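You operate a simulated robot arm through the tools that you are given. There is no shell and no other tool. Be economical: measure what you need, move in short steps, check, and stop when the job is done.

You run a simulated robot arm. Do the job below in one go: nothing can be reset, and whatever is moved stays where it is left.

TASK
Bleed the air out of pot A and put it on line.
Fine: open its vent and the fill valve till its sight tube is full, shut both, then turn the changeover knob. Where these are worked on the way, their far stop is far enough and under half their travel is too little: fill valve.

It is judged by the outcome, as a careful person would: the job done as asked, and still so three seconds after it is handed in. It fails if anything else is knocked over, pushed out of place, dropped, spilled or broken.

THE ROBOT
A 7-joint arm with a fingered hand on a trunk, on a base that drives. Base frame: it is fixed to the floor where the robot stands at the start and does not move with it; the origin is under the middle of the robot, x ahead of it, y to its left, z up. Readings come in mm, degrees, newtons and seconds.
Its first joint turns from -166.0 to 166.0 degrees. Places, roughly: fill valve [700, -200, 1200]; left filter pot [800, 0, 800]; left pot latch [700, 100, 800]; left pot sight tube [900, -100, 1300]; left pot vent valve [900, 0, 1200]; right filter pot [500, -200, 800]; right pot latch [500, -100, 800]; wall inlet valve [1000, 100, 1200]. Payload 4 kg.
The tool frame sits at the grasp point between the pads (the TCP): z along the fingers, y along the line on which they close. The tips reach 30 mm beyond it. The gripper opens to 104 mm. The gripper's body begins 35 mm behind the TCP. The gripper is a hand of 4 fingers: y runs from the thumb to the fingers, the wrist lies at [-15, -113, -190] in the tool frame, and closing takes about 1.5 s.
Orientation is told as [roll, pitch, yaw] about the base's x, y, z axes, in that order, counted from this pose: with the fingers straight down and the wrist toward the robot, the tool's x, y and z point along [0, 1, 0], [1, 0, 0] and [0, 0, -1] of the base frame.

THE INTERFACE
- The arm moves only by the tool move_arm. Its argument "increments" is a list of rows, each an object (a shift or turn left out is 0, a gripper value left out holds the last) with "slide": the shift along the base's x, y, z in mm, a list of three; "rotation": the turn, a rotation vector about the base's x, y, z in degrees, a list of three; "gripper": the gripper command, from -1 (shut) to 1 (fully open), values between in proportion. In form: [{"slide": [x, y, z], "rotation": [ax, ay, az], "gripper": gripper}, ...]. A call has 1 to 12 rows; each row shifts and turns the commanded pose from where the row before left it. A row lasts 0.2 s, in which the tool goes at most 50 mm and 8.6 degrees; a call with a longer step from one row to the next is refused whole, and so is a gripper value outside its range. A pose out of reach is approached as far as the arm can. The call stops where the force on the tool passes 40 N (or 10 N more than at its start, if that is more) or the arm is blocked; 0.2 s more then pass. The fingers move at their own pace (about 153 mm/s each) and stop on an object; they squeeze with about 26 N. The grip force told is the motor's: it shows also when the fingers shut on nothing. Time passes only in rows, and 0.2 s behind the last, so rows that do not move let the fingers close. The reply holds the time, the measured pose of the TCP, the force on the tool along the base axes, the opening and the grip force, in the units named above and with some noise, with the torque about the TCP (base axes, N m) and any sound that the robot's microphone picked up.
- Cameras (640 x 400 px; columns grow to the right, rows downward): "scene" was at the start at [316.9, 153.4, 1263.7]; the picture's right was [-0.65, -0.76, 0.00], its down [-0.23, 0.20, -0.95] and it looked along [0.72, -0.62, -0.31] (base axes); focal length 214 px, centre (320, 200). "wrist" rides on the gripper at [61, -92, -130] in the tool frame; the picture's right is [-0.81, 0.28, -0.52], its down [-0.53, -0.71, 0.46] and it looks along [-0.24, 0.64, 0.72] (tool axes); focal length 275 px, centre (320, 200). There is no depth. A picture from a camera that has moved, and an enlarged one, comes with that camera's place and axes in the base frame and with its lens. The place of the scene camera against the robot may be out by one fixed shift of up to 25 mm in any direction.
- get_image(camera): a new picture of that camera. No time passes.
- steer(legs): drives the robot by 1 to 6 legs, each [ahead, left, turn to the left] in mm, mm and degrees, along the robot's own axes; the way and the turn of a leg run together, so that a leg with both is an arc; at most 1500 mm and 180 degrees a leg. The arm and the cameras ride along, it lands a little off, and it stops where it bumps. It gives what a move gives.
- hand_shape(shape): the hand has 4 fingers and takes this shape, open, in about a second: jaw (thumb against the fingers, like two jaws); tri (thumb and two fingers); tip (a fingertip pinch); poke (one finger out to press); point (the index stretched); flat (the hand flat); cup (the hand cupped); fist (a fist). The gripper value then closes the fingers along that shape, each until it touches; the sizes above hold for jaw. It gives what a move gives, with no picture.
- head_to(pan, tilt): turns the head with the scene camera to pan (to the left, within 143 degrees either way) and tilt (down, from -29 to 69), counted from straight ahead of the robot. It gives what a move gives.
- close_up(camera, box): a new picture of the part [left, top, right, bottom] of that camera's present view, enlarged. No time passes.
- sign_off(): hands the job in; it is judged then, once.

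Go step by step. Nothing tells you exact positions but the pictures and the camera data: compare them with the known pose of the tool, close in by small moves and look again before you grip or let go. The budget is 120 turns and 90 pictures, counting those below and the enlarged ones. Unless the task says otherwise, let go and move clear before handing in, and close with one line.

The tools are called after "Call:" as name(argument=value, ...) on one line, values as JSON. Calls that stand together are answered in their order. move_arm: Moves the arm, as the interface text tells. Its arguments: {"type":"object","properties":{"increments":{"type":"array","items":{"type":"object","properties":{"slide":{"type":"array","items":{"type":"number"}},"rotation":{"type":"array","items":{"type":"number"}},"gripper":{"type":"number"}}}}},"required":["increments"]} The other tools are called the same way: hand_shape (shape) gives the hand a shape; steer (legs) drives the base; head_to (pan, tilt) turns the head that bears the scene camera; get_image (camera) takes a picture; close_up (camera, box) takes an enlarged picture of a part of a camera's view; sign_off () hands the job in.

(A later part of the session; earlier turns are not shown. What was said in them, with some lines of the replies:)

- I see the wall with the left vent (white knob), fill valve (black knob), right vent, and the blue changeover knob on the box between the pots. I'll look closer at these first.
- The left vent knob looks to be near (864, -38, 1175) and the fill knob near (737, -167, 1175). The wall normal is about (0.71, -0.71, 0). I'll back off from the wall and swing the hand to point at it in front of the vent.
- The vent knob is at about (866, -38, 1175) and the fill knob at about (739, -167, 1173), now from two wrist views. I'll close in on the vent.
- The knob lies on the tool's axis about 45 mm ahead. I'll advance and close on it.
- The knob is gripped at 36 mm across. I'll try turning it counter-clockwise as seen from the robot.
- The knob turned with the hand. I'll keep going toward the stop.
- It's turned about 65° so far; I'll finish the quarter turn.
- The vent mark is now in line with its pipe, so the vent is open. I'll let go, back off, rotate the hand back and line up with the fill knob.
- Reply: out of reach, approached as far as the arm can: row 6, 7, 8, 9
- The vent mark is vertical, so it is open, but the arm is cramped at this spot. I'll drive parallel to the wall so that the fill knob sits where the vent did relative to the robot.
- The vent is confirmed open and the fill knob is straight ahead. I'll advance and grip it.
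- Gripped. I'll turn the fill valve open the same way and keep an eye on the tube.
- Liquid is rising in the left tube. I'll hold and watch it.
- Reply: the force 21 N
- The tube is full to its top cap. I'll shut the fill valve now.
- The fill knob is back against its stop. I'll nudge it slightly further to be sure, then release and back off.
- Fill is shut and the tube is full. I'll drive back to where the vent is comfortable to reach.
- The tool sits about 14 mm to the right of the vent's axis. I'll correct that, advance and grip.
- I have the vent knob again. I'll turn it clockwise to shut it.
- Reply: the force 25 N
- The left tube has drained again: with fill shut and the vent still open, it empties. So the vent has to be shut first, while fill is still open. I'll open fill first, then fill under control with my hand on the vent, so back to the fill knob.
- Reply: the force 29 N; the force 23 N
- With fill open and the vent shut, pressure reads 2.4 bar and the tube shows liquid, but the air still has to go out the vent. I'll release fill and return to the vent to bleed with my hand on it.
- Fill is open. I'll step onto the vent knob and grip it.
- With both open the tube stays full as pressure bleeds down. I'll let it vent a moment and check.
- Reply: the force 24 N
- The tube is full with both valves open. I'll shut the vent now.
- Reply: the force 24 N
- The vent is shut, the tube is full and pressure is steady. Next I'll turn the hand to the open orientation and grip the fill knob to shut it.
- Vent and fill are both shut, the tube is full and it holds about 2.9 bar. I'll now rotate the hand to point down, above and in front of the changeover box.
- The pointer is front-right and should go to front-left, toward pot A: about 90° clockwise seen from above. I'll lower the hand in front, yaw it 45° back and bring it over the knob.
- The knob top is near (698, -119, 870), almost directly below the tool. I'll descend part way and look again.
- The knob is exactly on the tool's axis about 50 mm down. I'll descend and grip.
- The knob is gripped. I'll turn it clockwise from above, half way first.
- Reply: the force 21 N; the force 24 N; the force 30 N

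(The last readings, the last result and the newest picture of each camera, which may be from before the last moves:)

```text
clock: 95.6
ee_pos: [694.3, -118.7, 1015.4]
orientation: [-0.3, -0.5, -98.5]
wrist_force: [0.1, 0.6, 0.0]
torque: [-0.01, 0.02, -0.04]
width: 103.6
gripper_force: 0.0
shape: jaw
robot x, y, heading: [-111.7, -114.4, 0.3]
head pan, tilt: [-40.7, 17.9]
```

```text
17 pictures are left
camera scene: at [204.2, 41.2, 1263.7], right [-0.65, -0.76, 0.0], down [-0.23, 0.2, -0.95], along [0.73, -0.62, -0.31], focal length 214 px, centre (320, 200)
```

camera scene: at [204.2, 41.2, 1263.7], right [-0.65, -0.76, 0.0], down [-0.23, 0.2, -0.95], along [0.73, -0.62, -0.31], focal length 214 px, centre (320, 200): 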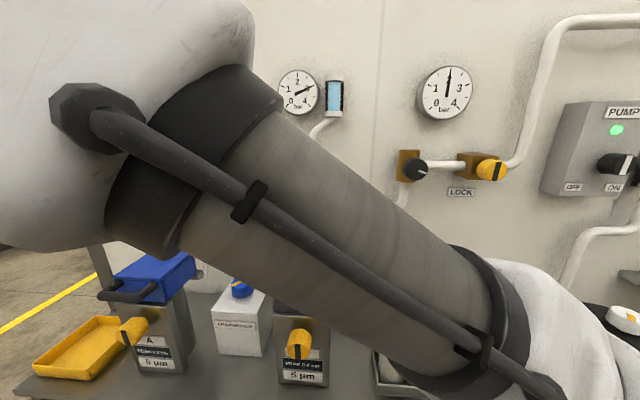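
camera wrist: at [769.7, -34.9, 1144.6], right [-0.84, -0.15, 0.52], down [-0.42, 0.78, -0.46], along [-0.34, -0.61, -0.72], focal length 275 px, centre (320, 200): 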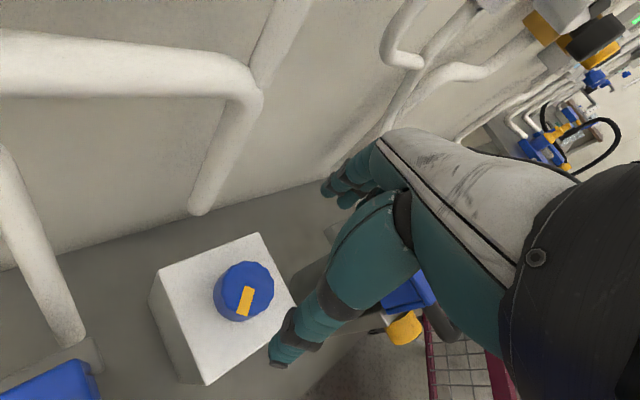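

Call:
close_up(camera="wrist", box=[180, 240, 300, 340])

Call:
move_arm(increments=[{"slide": [-10, 10, 15], "rotation": [0, 0, 8], "gripper": 1}, {"slide": [-10, 10, 15], "rotation": [0, 0, 8]}, {"slide": [-10, 10, 20], "rotation": [0, 0, 8]}, {"slide": [-10, 10, 30], "rotation": [0, 0, 8]}, {"slide": [-10, 10, 40], "rotation": [0, 0, 8]}, {"slide": [-10, 10, 40], "rotation": [0, 0, 8]}, {"slide": [0, 0, 40], "rotation": [0, 0, 5]}, {}])

Call:
get_image(camera="scene")

Call:
get_image(camera="wrist")

```text
4.00 times, centred on (240, 290) of wrist
camera zoom: at [769.7, -34.9, 1144.6], right [-0.84, -0.15, 0.52], down [-0.42, 0.78, -0.46], along [-0.34, -0.61, -0.72], focal length 1101 px, centre (640, -160)
```

zoom: 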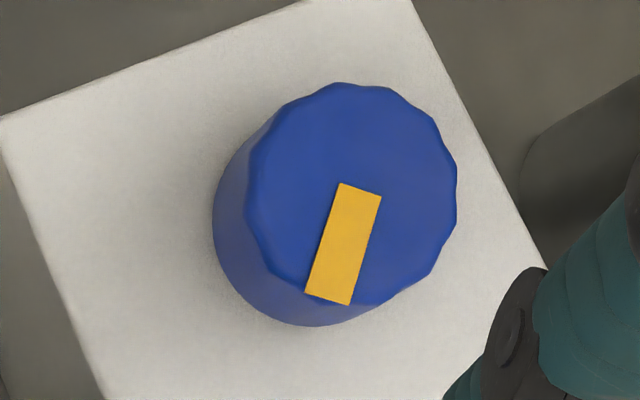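

```text
clock: 97.4
ee_pos: [634.5, -59.4, 1215.0]
orientation: [-0.3, -0.5, -45.4]
wrist_force: [-0.1, -1.1, -0.1]
torque: [-0.01, 0.0, 0.02]
width: 104.1
gripper_force: 0.1
shape: jaw
robot x, y, heading: [-115.0, -114.8, 0.2]
head pan, tilt: [-40.7, 17.9]
```

```text
15 pictures are left
camera scene: at [204.2, 41.2, 1263.7], right [-0.65, -0.76, 0.0], down [-0.23, 0.2, -0.95], along [0.73, -0.62, -0.31], focal length 214 px, centre (320, 200)
```

scene: 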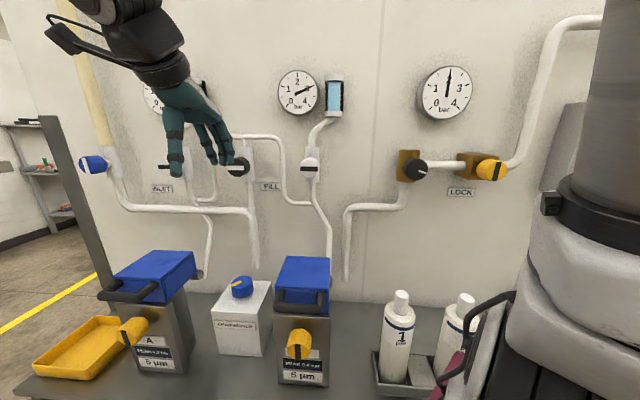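

```text
14 pictures are left
camera wrist: at [613.2, 51.5, 1345.3], right [-0.39, -0.76, 0.52], down [-0.88, 0.13, -0.46], along [0.28, -0.64, -0.72], focal length 275 px, centre (320, 200)
```

wrist: 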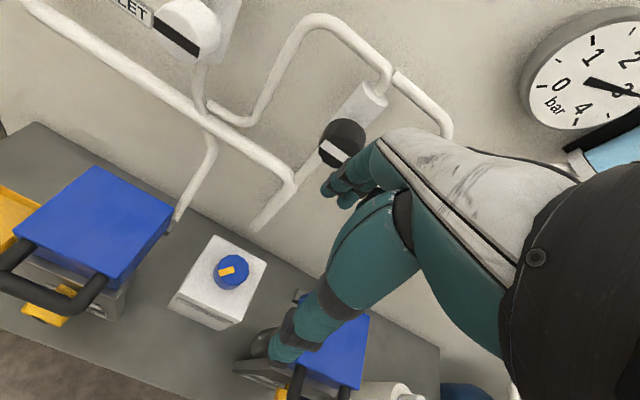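

The pointer now points front-left, toward pot A. I'll draw the hand clear and verify everything.

Call:
move_arm(increments=[{"slide": [-8, -20, 40]}, {"slide": [-8, -20, 40]}, {"slide": [-8, -20, 40]}, {"slide": [-8, -20, 30]}, {}, {}])

Call:
get_image(camera="scene")

Call:
close_up(camera="scene", box=[200, 250, 300, 350])

Call:
close_up(camera="scene", box=[120, 60, 350, 210])

```text
clock: 98.8
ee_pos: [601.9, -139.8, 1364.3]
orientation: [-0.3, -0.5, -45.5]
wrist_force: [0.2, 0.5, 1.1]
torque: [-0.02, 0.02, -0.04]
width: 103.8
gripper_force: 0.1
shape: jaw
robot x, y, heading: [-110.6, -117.2, 0.3]
head pan, tilt: [-40.7, 17.9]
```

```text
13 pictures are left
camera scene: at [204.2, 41.1, 1263.7], right [-0.65, -0.76, 0.0], down [-0.23, 0.2, -0.95], along [0.72, -0.62, -0.31], focal length 214 px, centre (320, 200)
```

scene: 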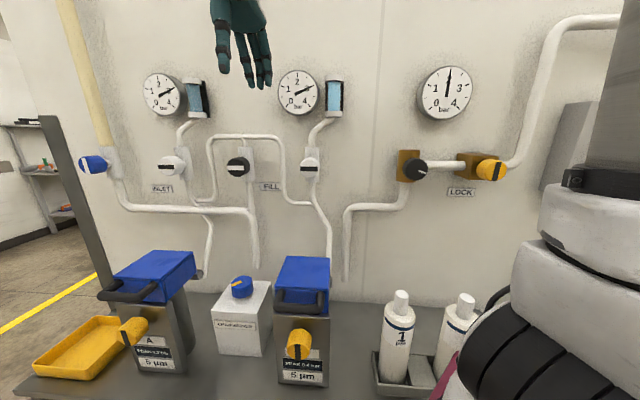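

```text
4.00 times, centred on (250, 300) of scene
camera zoom: at [204.2, 41.1, 1263.7], right [-0.65, -0.76, 0.0], down [-0.23, 0.2, -0.95], along [0.72, -0.62, -0.31], focal length 858 px, centre (600, -200)
```

zoom: 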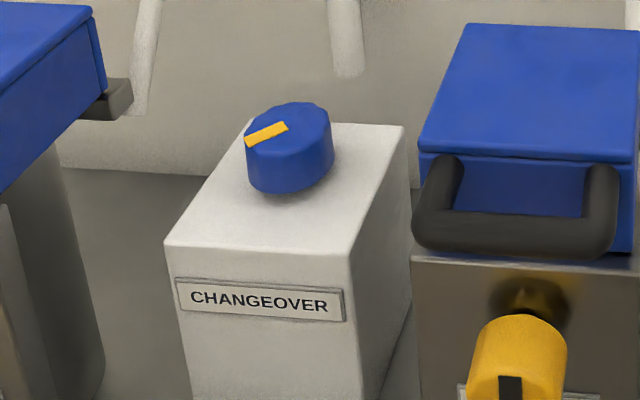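

```text
2.67 times, centred on (235, 135) of scene
camera zoom: at [204.2, 41.1, 1263.7], right [-0.65, -0.76, 0.0], down [-0.23, 0.2, -0.95], along [0.72, -0.62, -0.31], focal length 572 px, centre (547, 373)
```

zoom: 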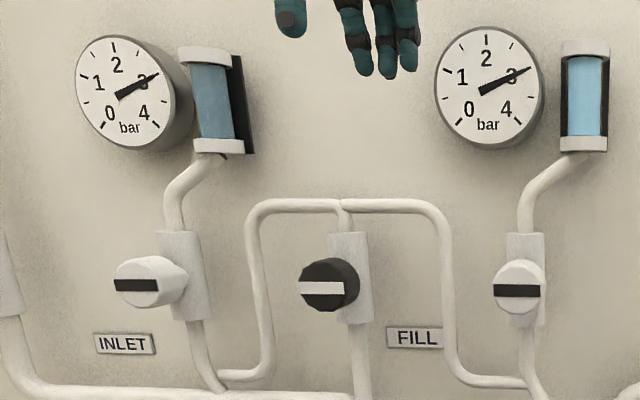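

Everything checks out: tube A is full, its vent and fill are shut, and its gauge holds steady level with the other pot's. The changeover points to pot A, the hand is clear and nothing else has moved, so I'm handing in.

Call:
sign_off()

```text
The job is handed in.
```

Pot A is bled and on line: its sight tube is full, the vent and fill valve are shut, and the changeover knob points to A. On the first try the tube drained because I shut the fill valve before the vent, so I refilled it and shut the vent first.
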